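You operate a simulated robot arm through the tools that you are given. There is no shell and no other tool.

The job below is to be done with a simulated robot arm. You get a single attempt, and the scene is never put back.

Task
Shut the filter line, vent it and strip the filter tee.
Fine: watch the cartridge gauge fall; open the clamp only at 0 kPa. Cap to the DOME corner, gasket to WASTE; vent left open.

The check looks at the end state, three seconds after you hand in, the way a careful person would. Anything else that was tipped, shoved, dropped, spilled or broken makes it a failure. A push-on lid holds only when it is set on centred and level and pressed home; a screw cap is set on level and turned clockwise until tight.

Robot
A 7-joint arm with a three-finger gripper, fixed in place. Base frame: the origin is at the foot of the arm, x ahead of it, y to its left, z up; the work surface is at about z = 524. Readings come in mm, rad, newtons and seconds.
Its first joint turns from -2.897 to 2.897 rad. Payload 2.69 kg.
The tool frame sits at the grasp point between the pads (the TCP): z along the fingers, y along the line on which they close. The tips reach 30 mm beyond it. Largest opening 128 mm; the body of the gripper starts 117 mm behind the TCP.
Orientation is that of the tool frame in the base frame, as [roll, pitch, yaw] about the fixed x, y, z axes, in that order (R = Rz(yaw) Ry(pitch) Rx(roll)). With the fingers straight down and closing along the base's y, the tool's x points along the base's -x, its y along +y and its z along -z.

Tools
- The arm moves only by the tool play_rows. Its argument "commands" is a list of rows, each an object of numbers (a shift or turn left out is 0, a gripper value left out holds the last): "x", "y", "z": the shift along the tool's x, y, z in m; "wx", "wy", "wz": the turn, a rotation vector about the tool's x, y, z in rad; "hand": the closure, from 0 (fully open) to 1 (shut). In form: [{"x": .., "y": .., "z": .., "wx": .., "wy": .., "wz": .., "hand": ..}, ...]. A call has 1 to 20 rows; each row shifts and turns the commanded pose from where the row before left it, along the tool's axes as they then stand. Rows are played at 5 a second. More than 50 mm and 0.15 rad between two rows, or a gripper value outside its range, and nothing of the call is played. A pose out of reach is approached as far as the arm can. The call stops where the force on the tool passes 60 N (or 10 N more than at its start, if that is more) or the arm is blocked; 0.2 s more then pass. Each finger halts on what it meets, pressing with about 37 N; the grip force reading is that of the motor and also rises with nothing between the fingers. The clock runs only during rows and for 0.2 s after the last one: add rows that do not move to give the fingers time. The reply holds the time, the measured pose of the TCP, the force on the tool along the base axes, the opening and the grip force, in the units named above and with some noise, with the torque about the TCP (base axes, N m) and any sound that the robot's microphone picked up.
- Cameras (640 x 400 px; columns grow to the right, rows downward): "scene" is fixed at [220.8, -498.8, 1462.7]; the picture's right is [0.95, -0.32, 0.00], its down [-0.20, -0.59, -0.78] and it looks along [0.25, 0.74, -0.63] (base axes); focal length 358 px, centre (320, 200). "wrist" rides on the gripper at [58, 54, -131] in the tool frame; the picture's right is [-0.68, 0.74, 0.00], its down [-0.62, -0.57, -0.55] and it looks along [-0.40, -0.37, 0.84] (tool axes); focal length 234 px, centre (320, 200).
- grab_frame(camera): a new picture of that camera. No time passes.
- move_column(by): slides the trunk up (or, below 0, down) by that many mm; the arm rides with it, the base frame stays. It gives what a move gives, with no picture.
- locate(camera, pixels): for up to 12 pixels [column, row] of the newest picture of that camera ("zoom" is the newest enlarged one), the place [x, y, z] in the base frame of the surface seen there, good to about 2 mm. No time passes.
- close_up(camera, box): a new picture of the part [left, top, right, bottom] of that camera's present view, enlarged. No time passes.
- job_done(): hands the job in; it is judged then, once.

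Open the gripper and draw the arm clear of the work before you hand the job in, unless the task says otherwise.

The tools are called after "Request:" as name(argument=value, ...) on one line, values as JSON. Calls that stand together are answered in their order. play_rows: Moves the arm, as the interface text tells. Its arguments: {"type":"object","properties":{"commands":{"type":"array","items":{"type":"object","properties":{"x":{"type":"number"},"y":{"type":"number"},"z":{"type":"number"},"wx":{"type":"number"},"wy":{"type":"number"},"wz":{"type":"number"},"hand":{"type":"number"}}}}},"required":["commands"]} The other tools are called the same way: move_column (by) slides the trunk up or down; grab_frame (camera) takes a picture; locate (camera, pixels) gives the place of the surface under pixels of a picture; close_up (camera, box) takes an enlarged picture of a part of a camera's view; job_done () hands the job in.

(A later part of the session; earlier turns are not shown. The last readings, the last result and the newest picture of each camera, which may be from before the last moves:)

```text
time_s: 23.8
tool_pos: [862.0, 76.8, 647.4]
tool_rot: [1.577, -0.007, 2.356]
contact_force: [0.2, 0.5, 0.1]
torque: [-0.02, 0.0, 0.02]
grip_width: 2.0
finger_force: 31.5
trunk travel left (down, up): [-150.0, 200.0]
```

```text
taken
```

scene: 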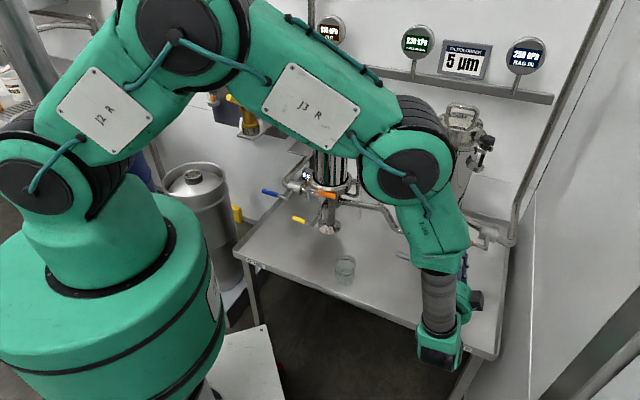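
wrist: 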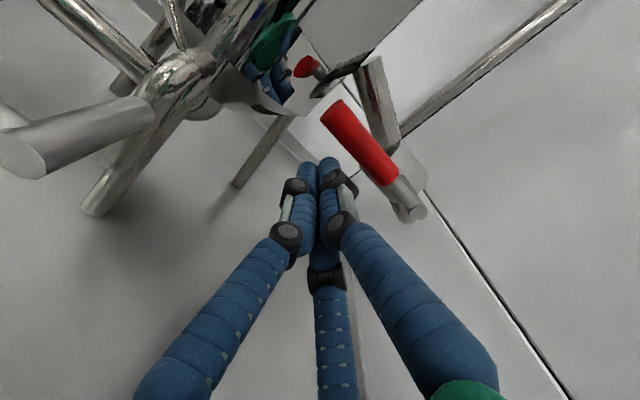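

Fingers are now below the lever at (330–400,110–190). I push up along the arc in small steps, first part only.

Request:
play_rows(commands=[{"x": -0.001, "y": 0.012}, {"x": -0.001, "y": 0.0086}, {"x": 0.002, "y": 0.0107}, {"y": 0.0108}, {"x": -0.0017, "y": 0.0108}])

Request:
grab_frame(camera="wrist")

```text
time_s: 25.0
tool_pos: [864.2, 76.5, 699.9]
tool_rot: [1.575, -0.006, 2.355]
contact_force: [-0.5, 1.1, -0.7]
torque: [-0.02, 0.01, 0.01]
grip_width: 2.4
finger_force: 31.4
trunk travel left (down, up): [-150.0, 200.0]
```

```text
taken
```

wrist: 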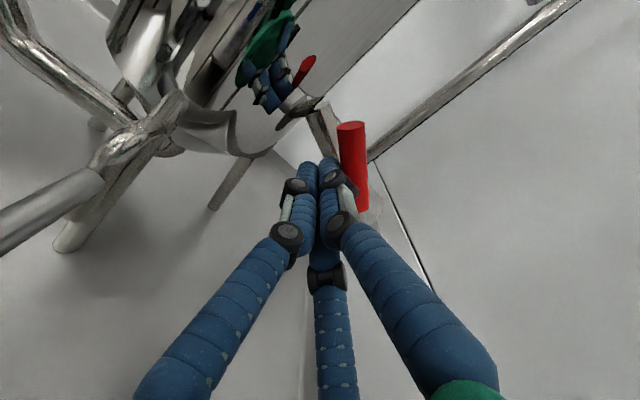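

The red lever is rotating upward freely. I continue the arc to vertical.

Request:
play_rows(commands=[{"x": -0.0036, "y": 0.0103}, {"x": -0.0053, "y": 0.0095}, {"x": -0.0069, "y": 0.0084}, {"x": -0.0082, "y": 0.0071}, {"x": -0.0094, "y": 0.0055}, {"x": -0.0101, "y": 0.0039}, {"x": -0.0053, "y": 0.0013}, {"x": -0.003}, {}])

Request:
grab_frame(camera="wrist")

Request:
grab_frame(camera="scene")

```text
time_s: 27.0
tool_pos: [895.6, 44.9, 741.5]
tool_rot: [1.576, -0.013, 2.366]
contact_force: [-9.6, 11.1, 1.3]
torque: [0.2, -0.09, 0.27]
grip_width: 1.9
finger_force: 30.7
trunk travel left (down, up): [-150.0, 200.0]
stopped in row 9: the force on the tool passed its limit at 62 N (the readings are from after the stop); the commanded pose is now the measured one
```

```text
taken
```

wrist: 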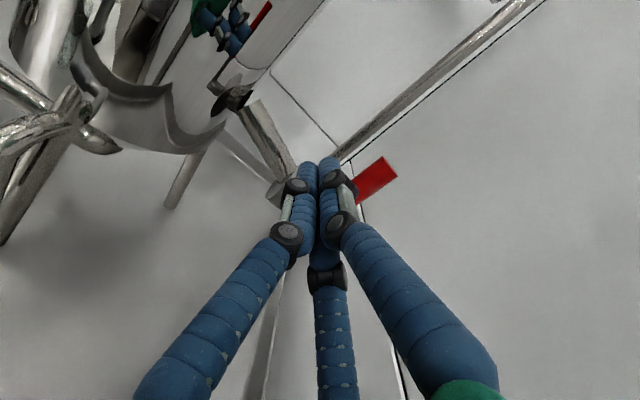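

```text
taken
```

scene: 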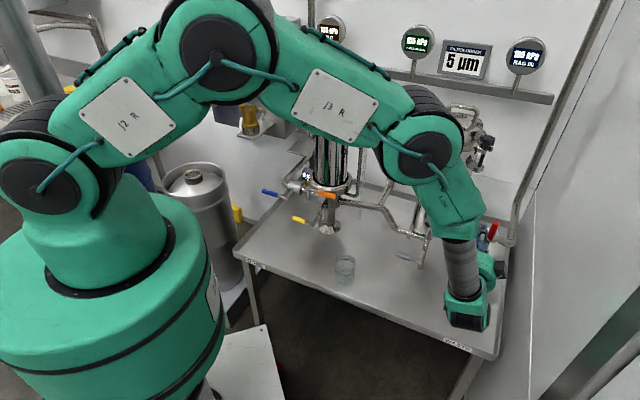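

The lever hit its end stop pointing up (red at wrist (375,180)). I back off a little and check the gauges.

Request:
play_rows(commands=[{"x": 0.008, "wx": -0.005, "wz": -0.013, "wy": -0.01}, {"z": -0.04}, {"z": -0.04}, {"z": -0.04}, {}])

Request:
close_up(camera="scene", box=[310, 0, 560, 100])

Request:
grab_frame(camera="wrist")

```text
time_s: 28.2
tool_pos: [807.0, -36.0, 741.4]
tool_rot: [1.573, 0.004, 2.353]
contact_force: [-0.1, -0.2, -0.4]
torque: [0.02, 0.01, 0.01]
grip_width: 2.0
finger_force: 31.1
trunk travel left (down, up): [-150.0, 200.0]
```

```text
2.56 times, centred on (435, 50) of scene
```

zoom: 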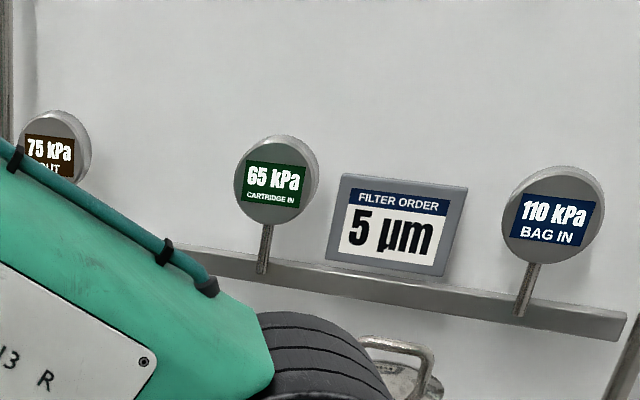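

```text
taken
```

wrist: 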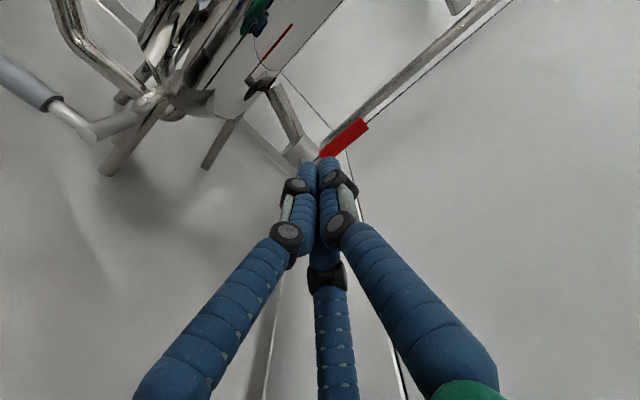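

Pressure is bleeding down through the still-open outlet (cartridge 65 kPa). Red lever is up/closed. Next I traverse left in front of the skid at z≈741 to the blue outlet lever.

Request:
play_rows(commands=[{"x": 0.044}, {"x": 0.044}, {"x": 0.044}, {"x": 0.044}, {"x": 0.044}, {"x": 0.044}, {"x": 0.044}, {"x": 0.044}, {}])

Request:
play_rows(commands=[{"x": 0.044}, {"x": 0.044}, {"x": 0.044}, {"x": 0.044}, {"x": 0.044}, {"x": 0.044}, {"x": 0.044}, {"x": 0.044}, {}])

Request:
grab_frame(camera="wrist")

Request:
grab_frame(camera="scene")

```text
time_s: 30.2
tool_pos: [554.9, 215.8, 740.6]
tool_rot: [1.573, 0.004, 2.352]
contact_force: [0.2, 0.4, 0.4]
torque: [-0.01, 0.01, -0.02]
grip_width: 1.8
finger_force: 31.5
trunk travel left (down, up): [-150.0, 200.0]
```

```text
time_s: 32.2
tool_pos: [415.8, 316.6, 741.2]
tool_rot: [1.572, 0.004, 2.372]
contact_force: [-1.0, 0.3, 0.3]
torque: [0.02, -0.02, -0.03]
grip_width: 2.0
finger_force: 32.3
out of reach, approached as far as the arm can: row 4, 5, 6, 7, 8
trunk travel left (down, up): [-150.0, 200.0]
```

```text
taken
```

wrist: 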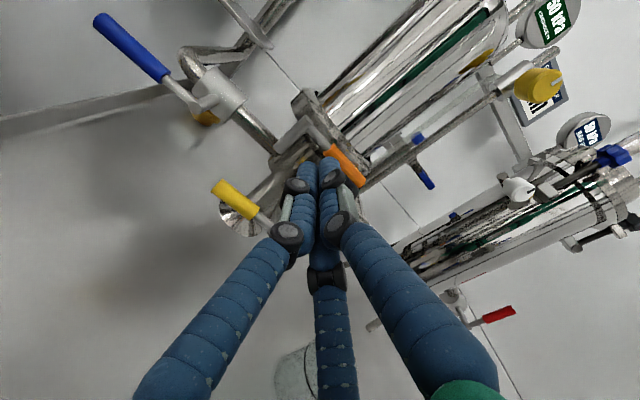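

```text
taken
```

scene: 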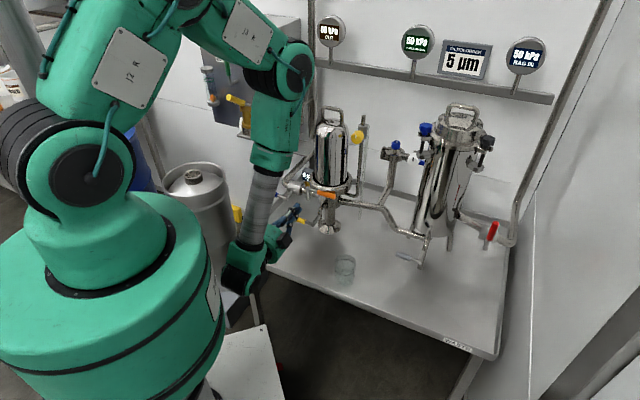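

The arm couldn't follow beyond U≈70 with a horizontal tool. I bring the command back to a reachable spot before tilting the tool partway down.

Request:
play_rows(commands=[{"x": -0.044}, {"x": -0.044}, {"x": -0.044}, {"x": -0.044}, {"x": -0.044}, {}])

Request:
close_up(camera="scene", box=[310, 0, 560, 100])

```text
time_s: 33.6
tool_pos: [571.9, 160.7, 742.6]
tool_rot: [1.572, 0.002, 2.353]
contact_force: [-0.4, -0.2, 0.4]
torque: [-0.01, -0.01, 0.03]
grip_width: 2.0
finger_force: 30.6
trunk travel left (down, up): [-150.0, 200.0]
```

```text
2.56 times, centred on (435, 50) of scene
```

zoom: 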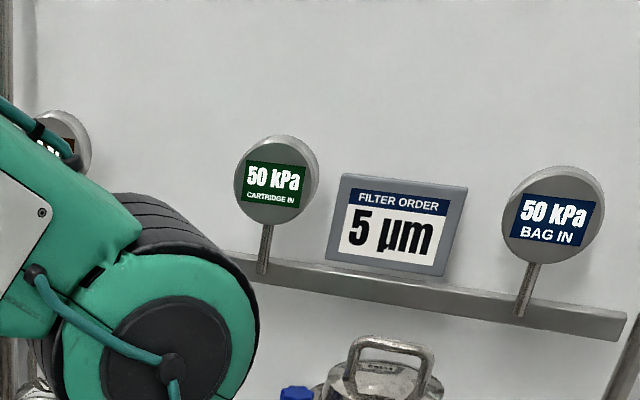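

The line settled at 50 kPa (downstream pressure), so the outlet must be shut before venting. I tilt the tool about 49° below horizontal and move left toward the blue lever.

Request:
play_rows(commands=[{"wx": 0.1428}, {"wx": 0.1428}, {"wx": 0.1428}, {"wx": 0.1428}, {"wx": 0.1428}, {"wx": 0.1428}, {"x": 0.0434}, {"x": 0.0434}, {"x": 0.0434}, {"x": 0.0434}, {"x": 0.0434}, {"x": 0.0434}, {"x": 0.0434}, {"x": 0.0434}, {"x": 0.0434}, {"y": 0.0166, "z": 0.0144}, {}])

Request:
grab_frame(camera="wrist")

Request:
grab_frame(camera="scene")

```text
time_s: 37.2
tool_pos: [439.5, 330.7, 781.9]
tool_rot: [2.434, -0.015, 2.37]
contact_force: [0.5, 1.0, 0.3]
torque: [-0.02, 0.03, 0.02]
grip_width: 2.1
finger_force: 31.2
out of reach, approached as far as the arm can: row 11, 12, 13, 14, 15, 16
trunk travel left (down, up): [-150.0, 200.0]
```

```text
taken
```

wrist: 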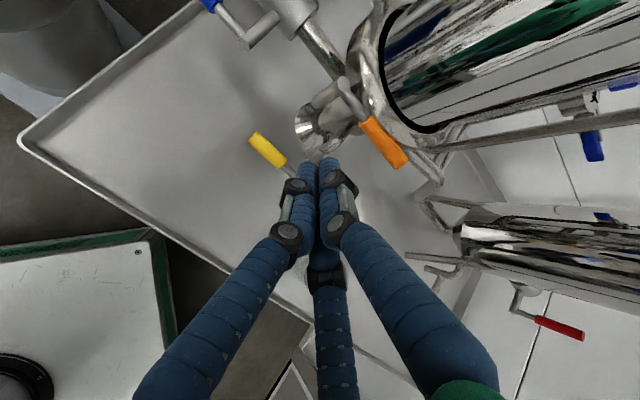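

```text
taken
```

scene: 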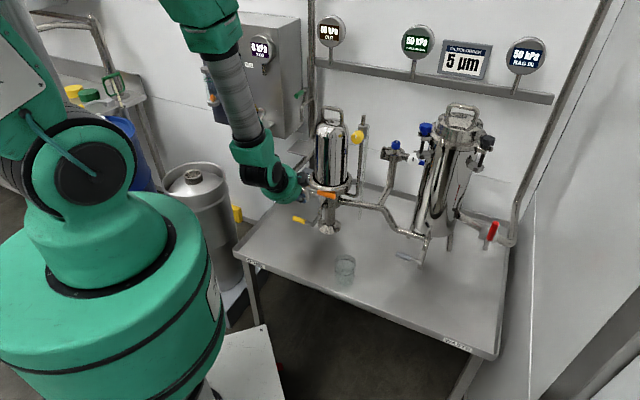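

It stalls at the same U again, so it's a wrist-roll joint limit rather than distance. I roll the tool 180° about its own axis (away from the limit) here in free space.

Request:
play_rows(commands=[{"x": -0.03}, {"wz": -0.1428}, {"wz": -0.1428}, {"wz": -0.1428}, {"wz": -0.1428}, {"wz": -0.1428}, {"wz": -0.1428}, {"wz": -0.1428}, {"wz": -0.1428}, {"wz": -0.1428}, {"wz": -0.1428}, {"wz": -0.1428}, {}])

Request:
play_rows(commands=[{"wz": -0.1428}, {"wz": -0.1428}, {"wz": -0.1428}, {"wz": -0.1428}, {"wz": -0.1428}, {"wz": -0.1428}, {"wz": -0.1428}, {"wz": -0.1428}, {"wz": -0.1428}, {"wz": -0.1428}, {"wz": -0.1428}, {}])

Request:
grab_frame(camera="wrist")

```text
time_s: 40.0
tool_pos: [460.9, 310.3, 782.0]
tool_rot: [3.133, 0.709, -2.36]
contact_force: [0.2, -0.3, -0.1]
torque: [-0.02, -0.01, 0.07]
grip_width: 1.9
finger_force: 31.5
trunk travel left (down, up): [-150.0, 200.0]
```

```text
time_s: 42.6
tool_pos: [551.0, 305.0, 989.7]
tool_rot: [-2.443, -0.005, -0.79]
contact_force: [-0.1, 0.3, -1.0]
torque: [0.0, 0.05, -0.03]
grip_width: 1.9
finger_force: 31.1
out of reach, approached as far as the arm can: row 1, 2, 3, 4, 5, 6, 7, 8, 9, 10, 11
trunk travel left (down, up): [-150.0, 200.0]
```

```text
taken
```

wrist: 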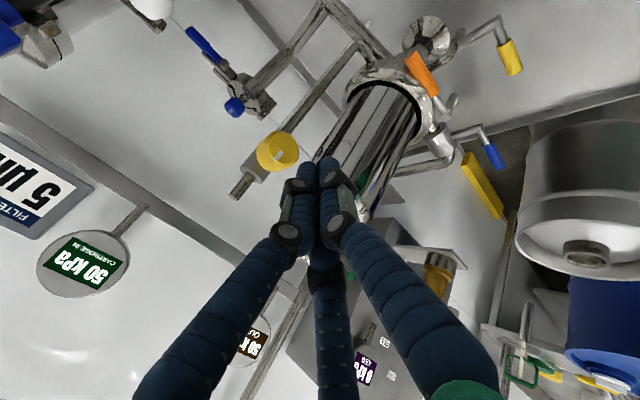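

The second half of the roll was out of reach and the arm drifted to (551,305,990); forces are nil. I check the scene before moving anything.

Request:
grab_frame(camera="scene")

Request:
close_up(camera="scene", box=[230, 60, 430, 185])

```text
taken
```

scene: 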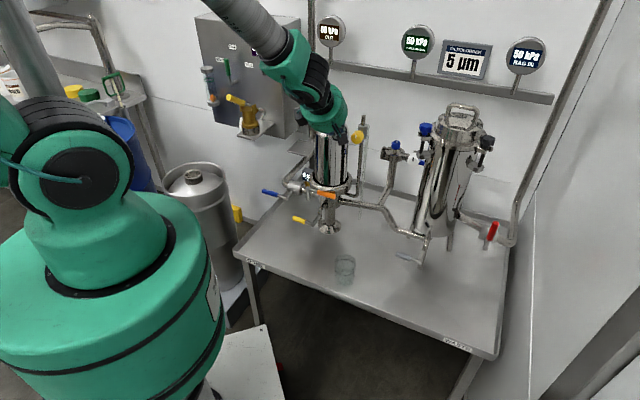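

```text
3.20 times, centred on (330, 122) of scene
```

zoom: 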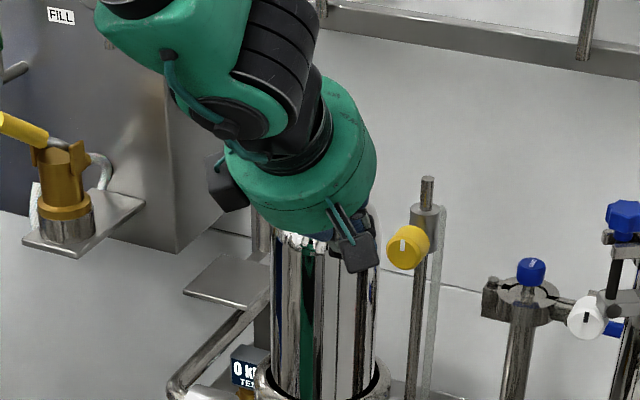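

The hand is near the dome but clear. I retreat backward along the tool axis, then tilt to straight down, which should suit the near-base blue lever better.

Request:
play_rows(commands=[{"z": -0.04}, {"z": -0.04}, {"z": -0.04}, {}, {"wx": -0.14}, {"wx": -0.14}, {"wx": -0.14}, {"wx": -0.14}, {"wx": -0.14}, {}])

Request:
grab_frame(camera="scene")

Request:
grab_frame(camera="wrist")

```text
time_s: 44.8
tool_pos: [497.6, 248.5, 1079.5]
tool_rot: [-3.132, -0.003, -0.789]
contact_force: [0.6, 0.9, -0.6]
torque: [-0.02, 0.1, -0.01]
grip_width: 2.3
finger_force: 31.3
trunk travel left (down, up): [-150.0, 200.0]
```

```text
taken
```

scene: 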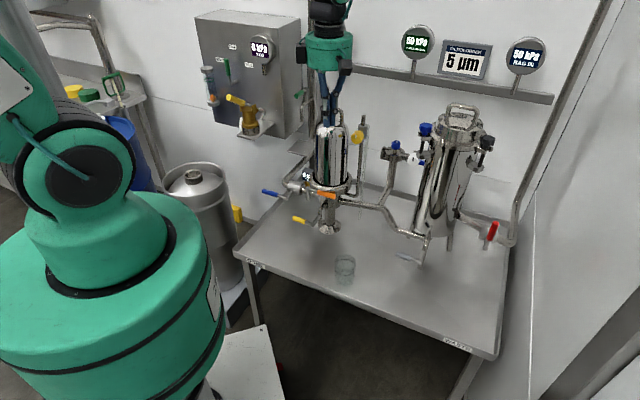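

```text
taken
```

wrist: 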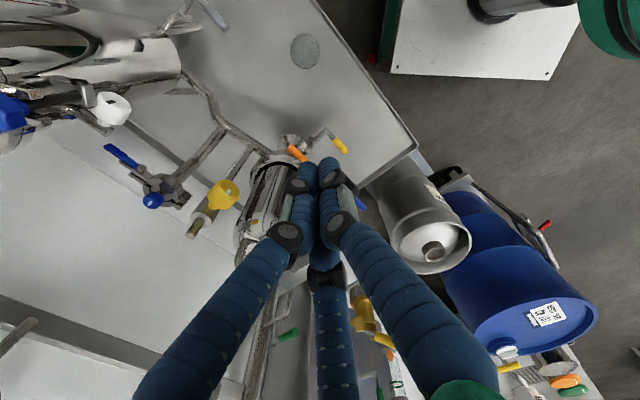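

Tool is vertical with fingers closing along the skid's depth axis. I move left and down to a viewing spot near the blue lever.

Request:
play_rows(commands=[{"x": -0.0351, "y": -0.004, "z": 0.0225}, {"x": -0.0351, "y": -0.004, "z": 0.0225}, {"x": -0.0351, "y": -0.004, "z": 0.0225}, {"x": -0.0351, "y": -0.004, "z": 0.0225}, {"x": -0.0351, "y": -0.004, "z": 0.0225}, {"x": -0.0351, "y": -0.004, "z": 0.0225}, {"x": -0.0351, "y": -0.004, "z": 0.0225}, {"x": -0.0351, "y": -0.004, "z": 0.0225}, {}])

Request:
grab_frame(camera="wrist")

Request:
grab_frame(camera="scene")

```text
time_s: 46.8
tool_pos: [321.0, 472.2, 898.2]
tool_rot: [-3.129, -0.003, -0.791]
contact_force: [0.7, 0.7, -0.1]
torque: [-0.05, -0.01, -0.01]
grip_width: 2.3
finger_force: 31.4
trunk travel left (down, up): [-150.0, 200.0]
```

```text
taken
```

wrist: 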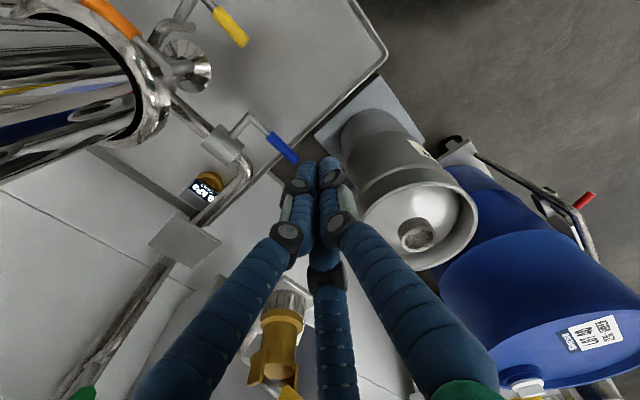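

```text
taken
```

scene: 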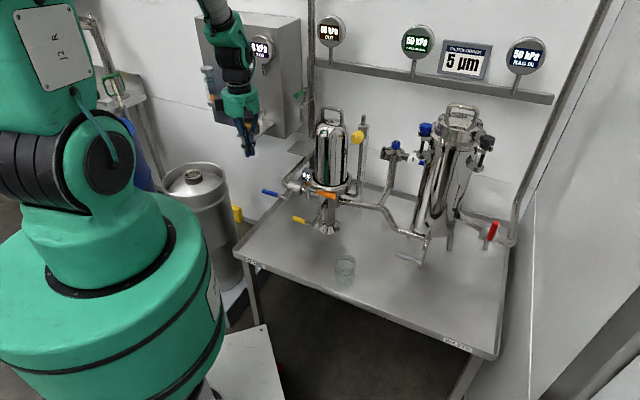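

The blue lever is at wrist (262–300,125–160), stem at (240,128). I zoom and measure it plus its valve body and the pipe behind it.

Request:
close_up(camera="wrist", box=[160, 90, 320, 190])

Request:
locate(camera="zoom", pixels=[[440, 180], [480, 220], [520, 265], [545, 285], [410, 145], [370, 100], [350, 90], [340, 120], [310, 160], [250, 220], [330, 330], [200, 150]])

Request:
locate(camera="wrist", pixels=[[185, 240], [280, 330], [205, 190], [240, 185], [120, 330], [150, 130], [400, 160], [430, 240], [60, 390], [300, 290]])

```text
4.00 times, centred on (240, 140) of wrist
```

zoom: 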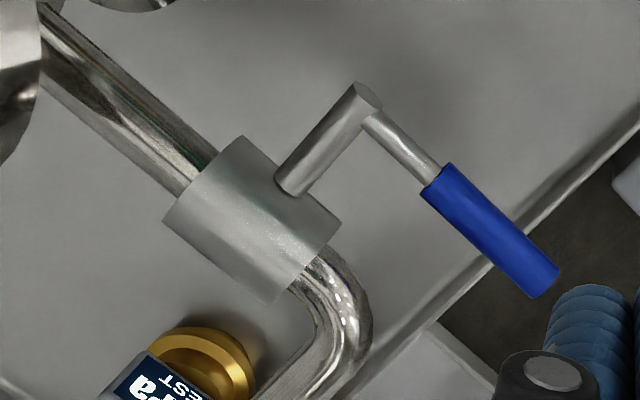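

```text
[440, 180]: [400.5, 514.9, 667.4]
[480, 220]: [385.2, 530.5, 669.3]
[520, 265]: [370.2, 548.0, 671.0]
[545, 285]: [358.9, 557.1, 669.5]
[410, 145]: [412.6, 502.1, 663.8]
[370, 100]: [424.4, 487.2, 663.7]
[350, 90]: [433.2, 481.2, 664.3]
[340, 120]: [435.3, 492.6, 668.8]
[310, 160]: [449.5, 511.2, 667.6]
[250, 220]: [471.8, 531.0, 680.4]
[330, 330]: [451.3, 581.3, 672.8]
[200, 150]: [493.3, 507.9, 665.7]
```

```text
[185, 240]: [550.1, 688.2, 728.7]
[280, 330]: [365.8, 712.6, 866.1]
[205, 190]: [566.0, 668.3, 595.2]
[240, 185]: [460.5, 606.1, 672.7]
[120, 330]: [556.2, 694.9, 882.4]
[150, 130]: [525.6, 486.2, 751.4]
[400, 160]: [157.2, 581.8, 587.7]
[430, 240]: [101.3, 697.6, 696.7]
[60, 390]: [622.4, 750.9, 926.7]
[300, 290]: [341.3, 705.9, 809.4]
```

Lever axis: D≈648, z≈661, stem at U≈−40, grip from U −76 to −142. I open to ~50 mm, position over the grip at U≈−115 and descend partway.

Request:
play_rows(commands=[{"x": -0.008, "y": -0.043, "wx": -0.0126, "wz": -0.0056, "hand": 0.6}, {"y": -0.044}, {"z": 0.045}, {"z": 0.045}, {"z": 0.045}, {"z": 0.038}, {}])

Request:
grab_frame(camera="wrist")

Request:
grab_frame(camera="scene")

```text
time_s: 48.4
tool_pos: [381.7, 539.0, 727.7]
tool_rot: [3.141, -0.004, -0.783]
contact_force: [0.1, -0.7, 0.3]
torque: [-0.02, 0.01, 0.01]
grip_width: 51.2
finger_force: 0.0
trunk travel left (down, up): [-150.0, 200.0]
```

```text
taken
```

wrist: 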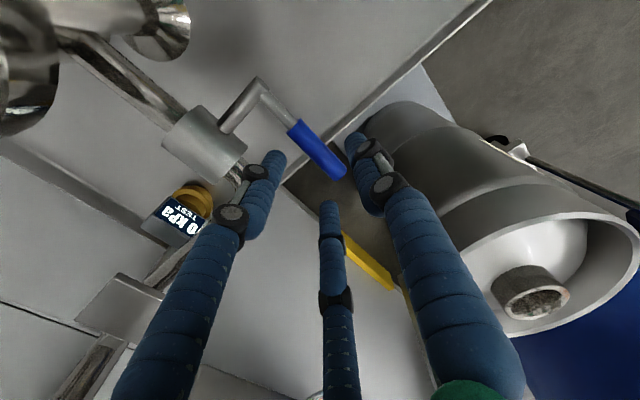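

```text
taken
```

scene: 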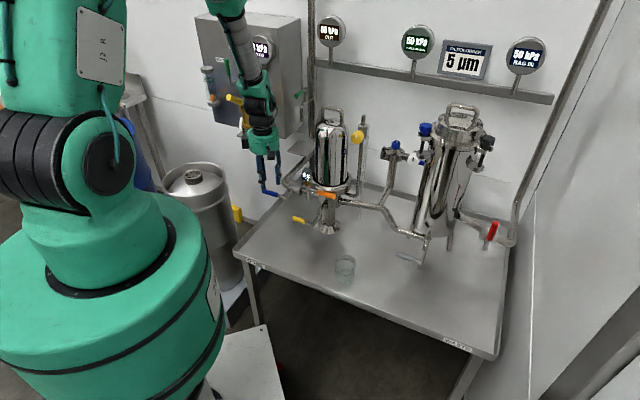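

Fingers straddle the lever position (U −111, D 651). I descend to the lever axis and close.

Request:
play_rows(commands=[{"z": 0.034, "y": 0.002}, {"z": 0.032}, {}, {"hand": 1.0}, {}, {}])

Request:
grab_frame(camera="wrist")

```text
time_s: 49.6
tool_pos: [384.3, 544.6, 665.7]
tool_rot: [-3.126, 0.0, -0.783]
contact_force: [0.6, 6.0, -7.4]
torque: [0.48, 0.22, -0.31]
grip_width: 27.2
finger_force: 44.9
trunk travel left (down, up): [-150.0, 200.0]
stopped in row 6: the force on the tool passed its limit at 63 N (the readings are from after the stop); the commanded pose is now the measured one
```

```text
taken
```

wrist: 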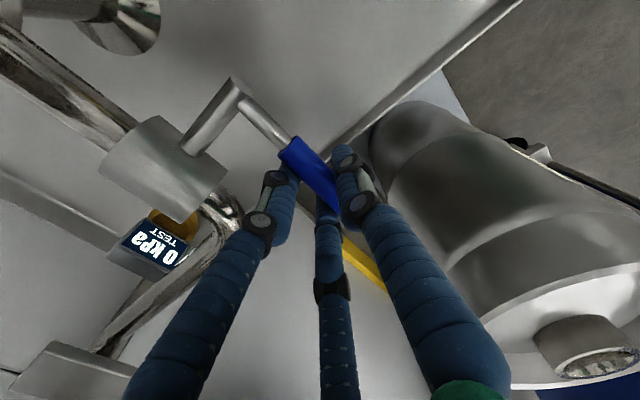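

The grip stopped at 27 mm with the tool pushed ~7 mm in depth, so the grasp is off-centre. I look closely before doing anything else.

Request:
close_up(camera="wrist", box=[220, 60, 400, 240])

Request:
locate(camera="zoom", pixels=[[170, 210], [200, 245], [230, 280], [260, 310], [130, 130], [50, 70], [250, 270], [285, 220], [130, 290], [190, 300], [255, 350], [60, 60]])

Request:
close_up(camera="scene", box=[230, 140, 330, 220])

```text
2.22 times, centred on (310, 150) of wrist
```

zoom: 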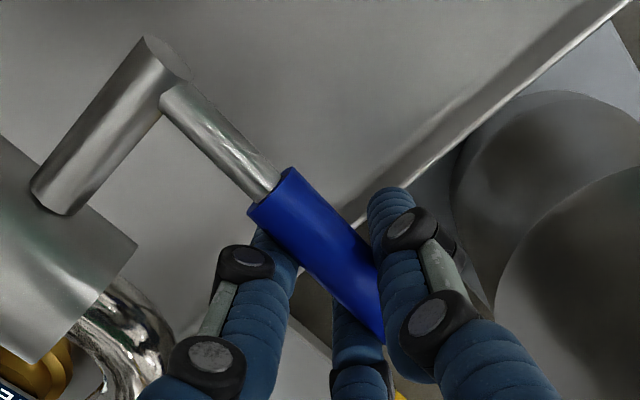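

```text
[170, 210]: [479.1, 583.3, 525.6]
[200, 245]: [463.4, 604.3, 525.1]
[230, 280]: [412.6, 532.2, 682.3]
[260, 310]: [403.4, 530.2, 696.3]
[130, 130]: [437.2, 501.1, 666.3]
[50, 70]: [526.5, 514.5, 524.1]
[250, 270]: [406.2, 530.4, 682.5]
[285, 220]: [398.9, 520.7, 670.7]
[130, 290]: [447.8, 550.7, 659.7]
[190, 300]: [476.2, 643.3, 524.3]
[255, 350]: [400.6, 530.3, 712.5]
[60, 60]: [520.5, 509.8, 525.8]
```

```text
5.00 times, centred on (280, 180) of scene
```

zoom: 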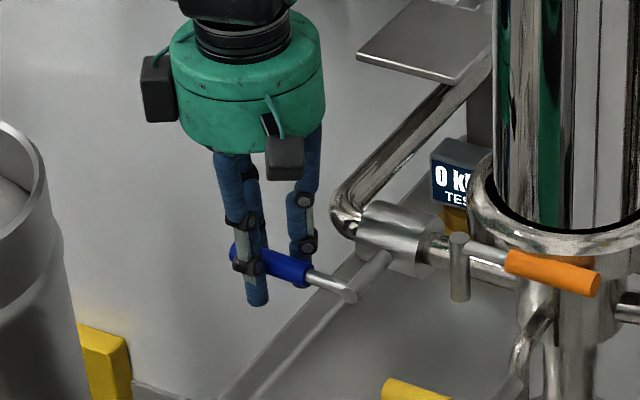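

The lever seems still about horizontal at D≈650 and the fingers are around it. I let one idle row pass to see whether the grip settles.

Request:
play_rows(commands=[{}, {}])

Request:
locate(camera="wrist", pixels=[[300, 160], [310, 175], [322, 190], [292, 150], [345, 150], [345, 170], [283, 175], [330, 215], [360, 180], [270, 200]])

```text
time_s: 50.2
tool_pos: [382.8, 543.3, 665.5]
tool_rot: [-3.126, 0.0, -0.782]
contact_force: [-1.7, 15.5, -10.8]
torque: [0.66, 0.51, -0.46]
grip_width: 27.0
finger_force: 45.4
trunk travel left (down, up): [-150.0, 200.0]
```

```text
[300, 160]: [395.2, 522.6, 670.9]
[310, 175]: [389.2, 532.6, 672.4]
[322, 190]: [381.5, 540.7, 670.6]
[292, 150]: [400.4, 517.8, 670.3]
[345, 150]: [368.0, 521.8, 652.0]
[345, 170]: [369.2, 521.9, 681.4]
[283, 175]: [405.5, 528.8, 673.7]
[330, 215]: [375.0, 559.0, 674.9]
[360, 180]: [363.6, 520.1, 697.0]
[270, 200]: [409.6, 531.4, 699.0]
```

Locate shows the thumb at the lever's front and both rear legs touching its back — the three-leg geometry is physical and it holds the lever well. I now lift along the arc about the stem (U −40, z 661), first 40°.

Request:
play_rows(commands=[{"x": 0.0011, "z": -0.0128}, {"x": 0.0033, "z": -0.0123}, {"x": 0.0054, "z": -0.0117}, {"x": 0.0074, "z": -0.0105}, {}])

Request:
grab_frame(camera="wrist")

Request:
close_up(camera="scene", box=[230, 140, 330, 220])

```text
time_s: 51.4
tool_pos: [396.3, 531.7, 713.1]
tool_rot: [-3.125, 0.0, -0.783]
contact_force: [0.4, 15.5, -5.0]
torque: [0.55, 0.65, -0.41]
grip_width: 27.5
finger_force: 46.1
trunk travel left (down, up): [-150.0, 200.0]
```

```text
taken
```

wrist: 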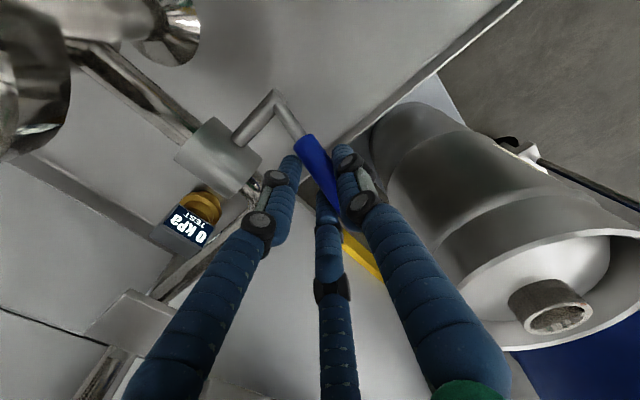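

```text
5.00 times, centred on (280, 180) of scene
```

zoom: 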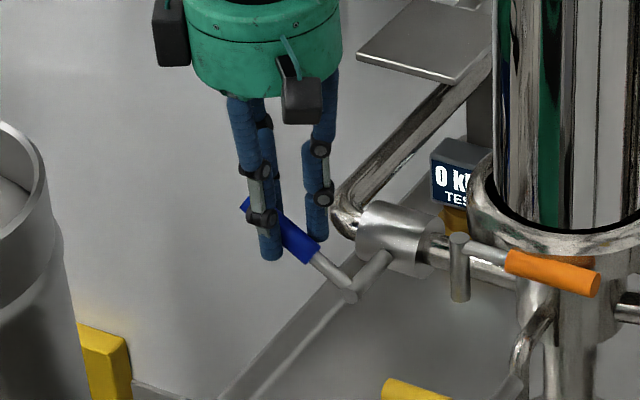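

The blue lever is rotating up smoothly (about 40°). I complete the arc to vertical.

Request:
play_rows(commands=[{"x": 0.0091, "z": -0.0091}, {"x": 0.0105, "z": -0.0073}, {"x": 0.0116, "z": -0.0054}, {"x": 0.0123, "z": -0.0033}, {"x": 0.0128, "z": -0.0011}, {}])

Request:
grab_frame(camera="wrist")

Request:
close_up(camera="scene", box=[230, 140, 330, 220])

```text
time_s: 52.8
tool_pos: [434.6, 489.1, 738.1]
tool_rot: [-3.129, 0.0, -0.782]
contact_force: [0.7, -0.4, -0.7]
torque: [-0.01, 0.05, -0.01]
grip_width: 2.2
finger_force: 31.7
trunk travel left (down, up): [-150.0, 200.0]
```

```text
taken
```

wrist: 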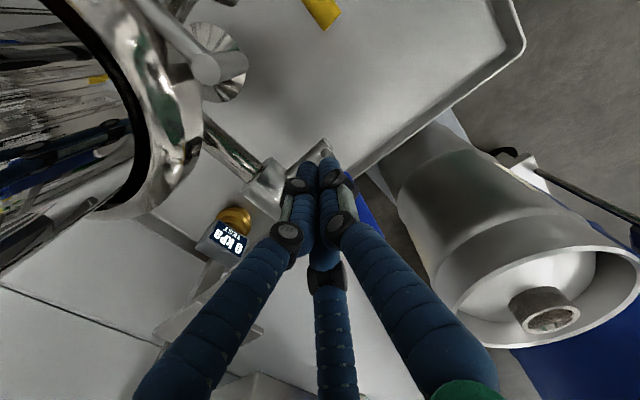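

```text
5.00 times, centred on (280, 180) of scene
```

zoom: 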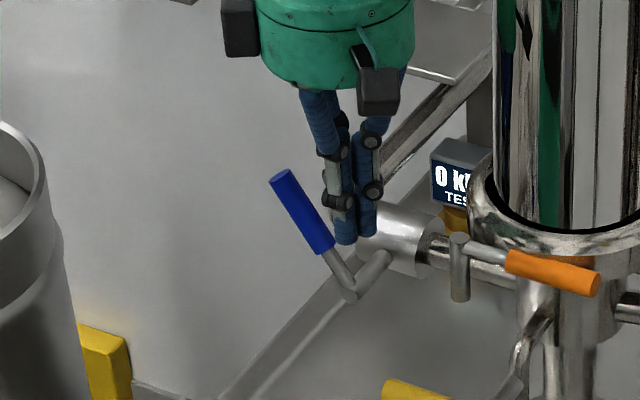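

The lever slipped out of the grip at about 60–65°, and is intact. I measure its present angle, then will push it the rest of the way from its left side with closed fingers.

Request:
locate(camera="zoom", pixels=[[278, 178], [290, 195], [305, 215], [325, 245], [338, 268], [348, 292], [375, 265]])

Request:
close_up(camera="scene", box=[310, 0, 560, 100])

```text
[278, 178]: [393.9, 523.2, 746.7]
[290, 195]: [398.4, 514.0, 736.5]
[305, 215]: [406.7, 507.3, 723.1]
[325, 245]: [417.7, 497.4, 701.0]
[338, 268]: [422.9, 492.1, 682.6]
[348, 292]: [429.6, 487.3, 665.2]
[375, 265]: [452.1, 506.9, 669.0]
```

```text
2.56 times, centred on (435, 50) of scene
```

zoom: 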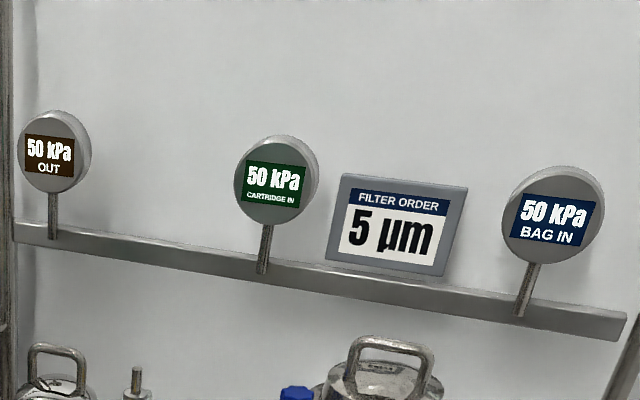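

Lever is at 60°. I lift the closed fingers over its tip, drop down on its left side and push right to the stop.

Request:
play_rows(commands=[{"z": -0.037}, {"z": -0.037}, {"x": -0.0448, "y": 0.007}, {"x": -0.0448}, {"z": 0.0385}, {"z": 0.0385}, {}])

Request:
close_up(camera="scene", box=[230, 140, 330, 220])

```text
time_s: 54.4
tool_pos: [366.8, 550.6, 732.8]
tool_rot: [-3.127, 0.0, -0.781]
contact_force: [0.7, 0.2, -1.0]
torque: [-0.03, 0.01, -0.02]
grip_width: 2.2
finger_force: 31.5
trunk travel left (down, up): [-150.0, 200.0]
```

```text
5.00 times, centred on (280, 180) of scene
```

zoom: 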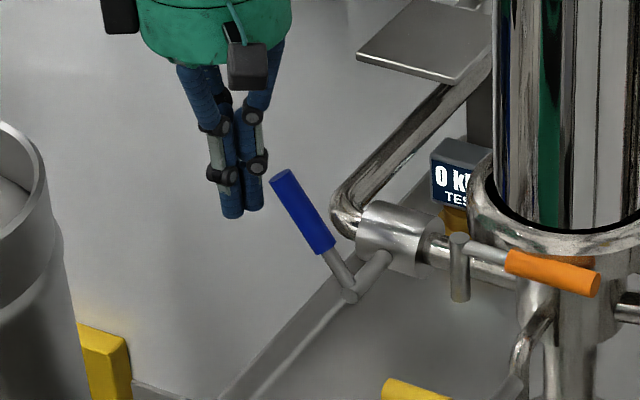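

Fingers are left of the lever. Now I push right in 10 mm steps until the stop is felt.

Request:
play_rows(commands=[{"x": 0.01, "y": 0.002}, {"x": 0.01}, {"x": 0.01}, {"x": 0.01}, {"x": 0.01}, {"x": 0.008}, {"x": 0.006}, {"x": 0.006}, {"x": 0.005}, {"x": 0.005}, {}])

Request:
close_up(camera="scene", box=[230, 140, 330, 220])

Request:
locate(camera="zoom", pixels=[[348, 292], [345, 250], [345, 210], [345, 180]])

```text
time_s: 56.2
tool_pos: [410.2, 505.3, 735.5]
tool_rot: [-3.124, 0.0, -0.777]
contact_force: [-29.5, 26.7, -1.6]
torque: [-0.34, -0.38, 0.21]
grip_width: 2.0
finger_force: 31.6
trunk travel left (down, up): [-150.0, 200.0]
stopped in row 9: the force on the tool passed its limit at 69 N (the readings are from after the stop); the commanded pose is now the measured one
```

```text
5.00 times, centred on (280, 180) of scene
```

zoom: 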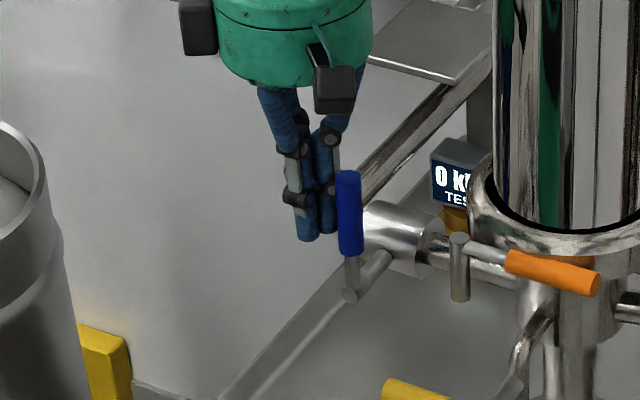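

```text
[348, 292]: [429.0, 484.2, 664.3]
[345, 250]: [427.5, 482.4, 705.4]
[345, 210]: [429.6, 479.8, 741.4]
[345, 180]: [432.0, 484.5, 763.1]
```

The blue lever is vertical at its stop, so inlet and outlet are shut. I withdraw left and up, then move in front of the yellow vent knob, still tool-down.

Request:
play_rows(commands=[{"x": -0.02, "wx": -0.014}, {"z": -0.045}, {"z": -0.045}, {"z": -0.045}, {"z": -0.045}, {"z": -0.045}, {"z": -0.045}, {"x": 0.0359, "y": 0.0184}, {"x": 0.0359, "y": 0.0184}, {"x": 0.0359, "y": 0.0184}, {"x": 0.0359, "y": 0.0184}, {"x": 0.0359, "y": 0.0184}, {"x": 0.0359, "y": 0.0184}, {"x": 0.0359, "y": 0.0184}, {"x": 0.0359, "y": 0.0184}, {}])

Request:
play_rows(commands=[{"wz": 0.1428}, {"wz": 0.1428}, {"wz": 0.1428}, {"wz": 0.1428}, {"wz": 0.1428}, {"wz": 0.1428}, {"wz": 0.1428}, {"wz": 0.1428}, {"wz": 0.1428}, {"wz": 0.1428}, {"wz": 0.1428}, {}])

Request:
grab_frame(camera="wrist")

```text
time_s: 59.6
tool_pos: [499.3, 207.1, 1002.8]
tool_rot: [-3.14, 0.002, -0.778]
contact_force: [-0.4, -0.7, 0.9]
torque: [0.03, -0.02, 0.03]
grip_width: 2.1
finger_force: 31.5
trunk travel left (down, up): [-150.0, 200.0]
```

```text
time_s: 62.2
tool_pos: [499.3, 209.0, 1006.0]
tool_rot: [3.14, 0.001, -2.35]
contact_force: [-0.5, 0.9, 0.8]
torque: [-0.02, 0.01, 0.02]
grip_width: 1.9
finger_force: 31.3
trunk travel left (down, up): [-150.0, 200.0]
```

```text
taken
```

wrist: 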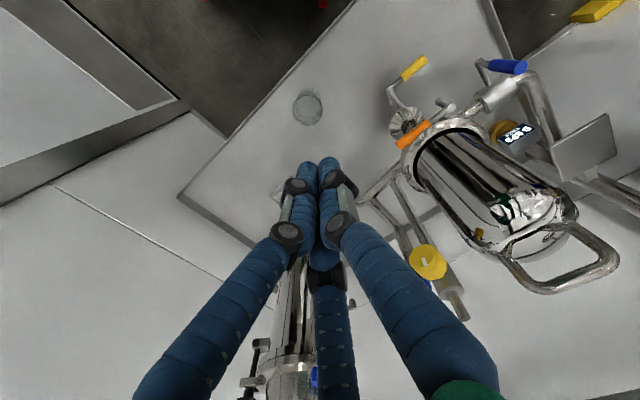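

Halfway rolled. I continue another 90° of roll and then pitch up to horizontal at this safe place.

Request:
play_rows(commands=[{"wz": 0.1428}, {"wz": 0.1428}, {"wz": 0.1428}, {"wz": 0.1428}, {"wz": 0.1428}, {"wz": 0.1428}, {"wz": 0.1428}, {"wz": 0.1428}, {"wz": 0.1428}, {"wz": 0.1428}, {"wz": 0.1428}, {}])

Request:
play_rows(commands=[{"wx": -0.1428}, {"wx": -0.1428}, {"wx": -0.1428}, {"wx": -0.1428}, {"wx": -0.1428}, {"wx": -0.1428}, {"wx": -0.1428}, {"wx": -0.1428}, {"wx": -0.1428}, {"wx": -0.1428}, {"wx": -0.1428}, {}])

Request:
grab_frame(camera="wrist")

Request:
grab_frame(camera="scene")

```text
time_s: 64.8
tool_pos: [498.2, 207.9, 1003.8]
tool_rot: [3.14, -0.002, 2.362]
contact_force: [0.7, -0.8, -0.9]
torque: [-0.02, -0.01, -0.02]
grip_width: 2.1
finger_force: 30.7
trunk travel left (down, up): [-150.0, 200.0]
```

```text
time_s: 67.4
tool_pos: [498.2, 208.4, 1004.3]
tool_rot: [1.57, 0.0, 2.361]
contact_force: [0.3, -0.4, 0.3]
torque: [0.05, 0.01, 0.0]
grip_width: 2.1
finger_force: 31.0
trunk travel left (down, up): [-150.0, 200.0]
```

```text
taken
```

wrist: 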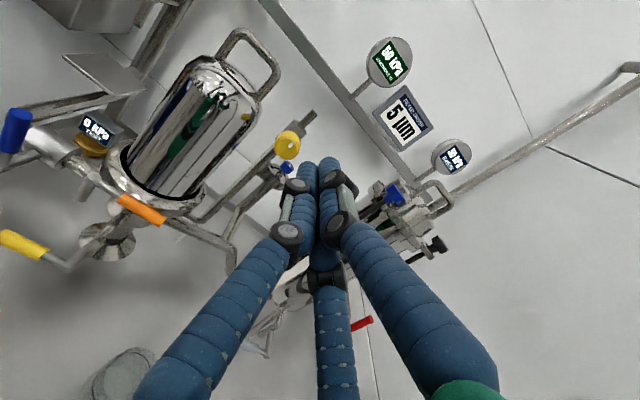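

```text
taken
```

scene: 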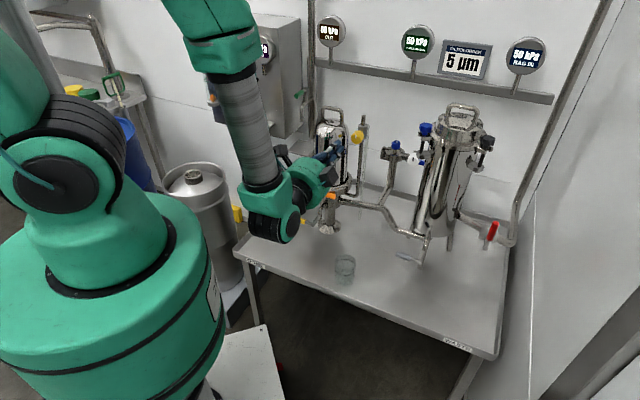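

Horizontal pose achieved; the yellow knob is at wrist (288,145) and the gauge reads 50 kPa. I zoom and measure the knob.

Request:
close_up(camera="wrist", box=[250, 95, 346, 185])

Request:
close_up(camera="wrist", box=[258, 115, 322, 155])

Request:
locate(camera="zoom", pixels=[[300, 300], [220, 260], [270, 190], [330, 210], [400, 250], [400, 350], [230, 360], [330, 370], [420, 150], [500, 60], [350, 140], [300, 250]])

Request:
locate(camera="scene", pixels=[[357, 137], [352, 137], [362, 136], [357, 131], [357, 143], [364, 117], [365, 127], [331, 112], [332, 130]])

```text
4.44 times, centred on (298, 140) of wrist
```

zoom: 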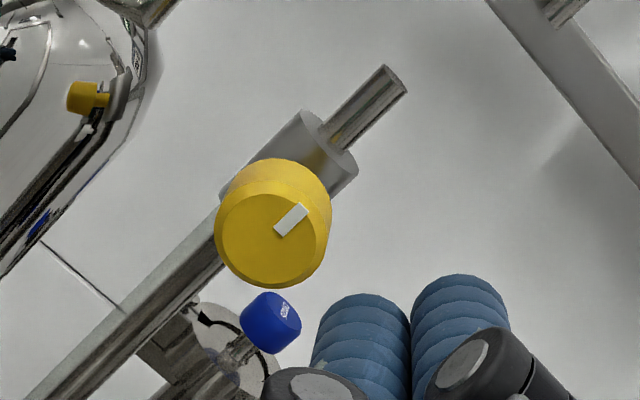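

```text
10.00 times, centred on (290, 135) of wrist
```

zoom: 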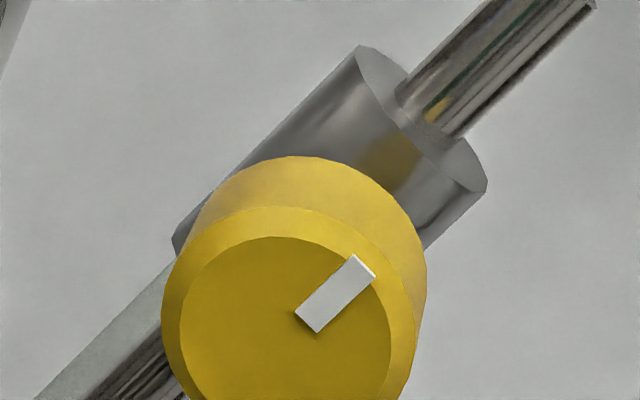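

```text
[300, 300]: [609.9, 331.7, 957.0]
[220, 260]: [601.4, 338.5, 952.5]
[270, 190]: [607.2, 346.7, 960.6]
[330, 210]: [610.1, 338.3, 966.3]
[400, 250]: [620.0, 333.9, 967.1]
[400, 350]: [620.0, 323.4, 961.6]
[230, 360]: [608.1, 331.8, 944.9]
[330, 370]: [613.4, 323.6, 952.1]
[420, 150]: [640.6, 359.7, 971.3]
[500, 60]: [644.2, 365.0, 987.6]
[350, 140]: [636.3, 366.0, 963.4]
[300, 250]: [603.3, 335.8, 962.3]
```

```text
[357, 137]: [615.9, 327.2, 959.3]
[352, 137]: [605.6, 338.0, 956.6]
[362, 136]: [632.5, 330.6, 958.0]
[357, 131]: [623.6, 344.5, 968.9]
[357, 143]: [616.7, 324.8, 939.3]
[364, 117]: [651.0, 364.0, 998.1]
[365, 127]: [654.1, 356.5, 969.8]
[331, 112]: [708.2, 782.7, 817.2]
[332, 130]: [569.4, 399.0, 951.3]
```

I locate the mark and face edges to pin the knob centre exactly.

Request:
close_up(camera="wrist", box=[258, 122, 322, 172])

Request:
locate(camera="zoom", pixels=[[310, 255], [370, 195], [290, 280], [170, 280], [190, 330], [290, 385], [340, 370], [400, 300], [410, 240], [300, 95], [175, 230], [250, 120]])

```text
8.00 times, centred on (290, 147) of wrist
```

zoom: 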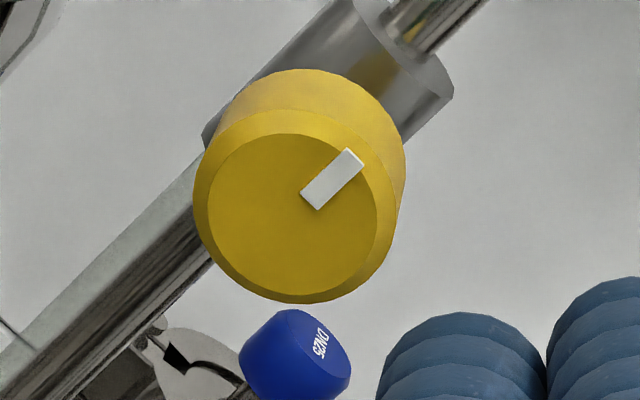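

```text
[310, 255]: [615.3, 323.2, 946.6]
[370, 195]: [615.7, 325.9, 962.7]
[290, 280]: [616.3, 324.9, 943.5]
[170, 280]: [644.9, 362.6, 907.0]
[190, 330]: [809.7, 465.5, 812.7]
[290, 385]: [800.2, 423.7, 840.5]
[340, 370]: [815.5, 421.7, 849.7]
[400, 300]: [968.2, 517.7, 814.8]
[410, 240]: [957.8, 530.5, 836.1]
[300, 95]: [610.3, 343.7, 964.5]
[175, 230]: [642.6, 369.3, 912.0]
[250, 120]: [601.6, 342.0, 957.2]
```

I get the face-centre coordinates.

Request:
locate(camera="zoom", pixels=[[292, 213], [313, 203], [355, 163], [215, 213], [370, 240], [292, 140], [280, 300], [200, 190], [400, 160], [320, 75]])

```text
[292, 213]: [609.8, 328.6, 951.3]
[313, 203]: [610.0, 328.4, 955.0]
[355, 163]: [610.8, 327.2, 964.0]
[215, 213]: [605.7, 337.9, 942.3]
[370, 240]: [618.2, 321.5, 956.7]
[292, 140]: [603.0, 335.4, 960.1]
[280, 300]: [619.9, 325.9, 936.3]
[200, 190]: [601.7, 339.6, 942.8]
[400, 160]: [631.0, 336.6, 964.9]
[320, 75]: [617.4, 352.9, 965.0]
```

Knob centre: U≈199.5, z≈951, face at D≈663, radius ~17. I open to ~60 mm, align on its axis and approach to D=600.

Request:
play_rows(commands=[{"x": 0.0054, "y": -0.018, "wy": -0.005, "hand": 0.53}, {"y": -0.0175}, {"y": -0.0175}, {"z": 0.035}, {"z": 0.035}, {"z": 0.03}, {}])

Request:
grab_frame(camera="wrist")

Request:
close_up(camera="scene", box=[290, 90, 430, 190])

```text
time_s: 69.0
tool_pos: [566.6, 284.1, 949.4]
tool_rot: [1.57, -0.003, 2.36]
contact_force: [-0.2, 0.5, -0.4]
torque: [0.02, -0.04, -0.02]
grip_width: 60.0
finger_force: 0.0
trunk travel left (down, up): [-150.0, 200.0]
```

```text
taken
```

wrist: 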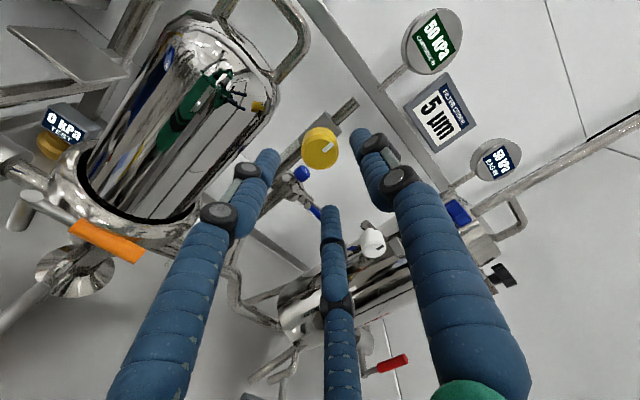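

```text
4.00 times, centred on (360, 140) of scene
```

zoom: 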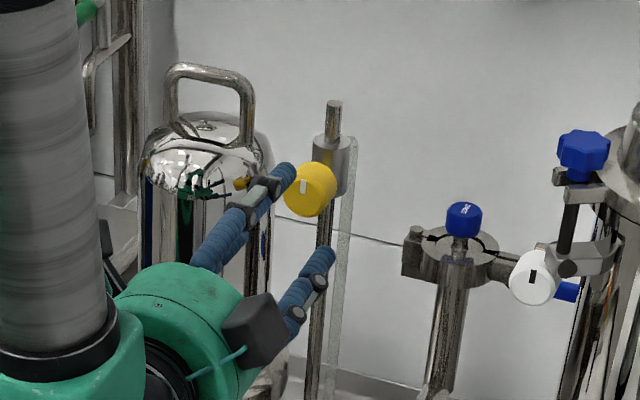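

Aligned (U 199.8, z 949). I advance 50 mm to surround the knob.

Request:
play_rows(commands=[{"z": 0.025, "y": 0.0015}, {"z": 0.015}, {"z": 0.01}, {}])

Request:
grab_frame(camera="wrist")

Request:
close_up(camera="scene", box=[310, 100, 410, 170])

```text
time_s: 70.0
tool_pos: [602.4, 319.3, 951.6]
tool_rot: [1.568, -0.002, 2.359]
contact_force: [0.3, 0.0, -0.4]
torque: [0.01, 0.0, 0.0]
grip_width: 60.2
finger_force: 0.1
trunk travel left (down, up): [-150.0, 200.0]
```

```text
taken
```

wrist: 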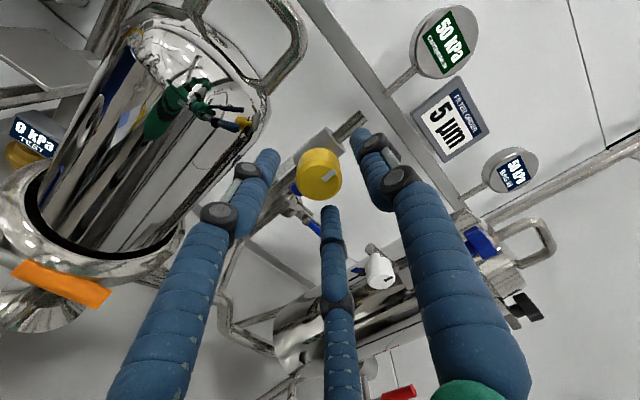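

```text
5.71 times, centred on (360, 135) of scene
```

zoom: 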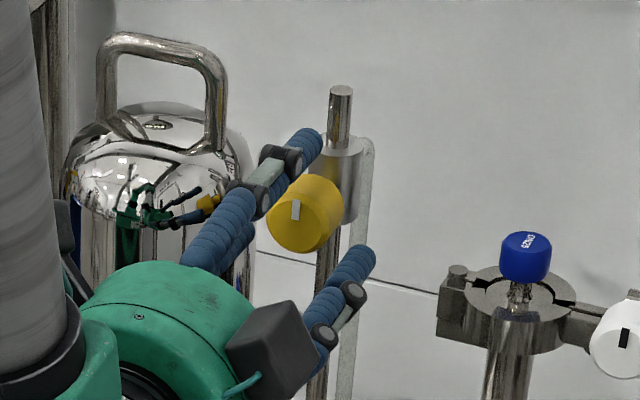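

The fingers surround the knob. I close on it.

Request:
play_rows(commands=[{"hand": 1.0}, {}, {}])

Request:
close_up(camera="wrist", box=[250, 100, 400, 240])

```text
time_s: 70.8
tool_pos: [601.2, 318.6, 951.3]
tool_rot: [1.568, -0.002, 2.356]
contact_force: [7.5, -8.0, -5.6]
torque: [-0.13, 0.1, -0.35]
grip_width: 34.5
finger_force: 37.0
trunk travel left (down, up): [-150.0, 200.0]
```

```text
2.86 times, centred on (325, 170) of wrist
```

zoom: 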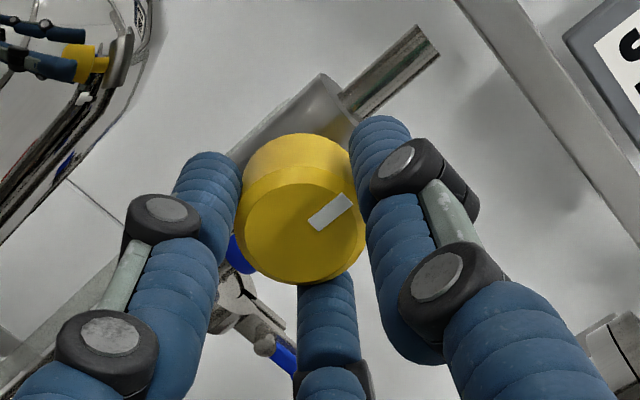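

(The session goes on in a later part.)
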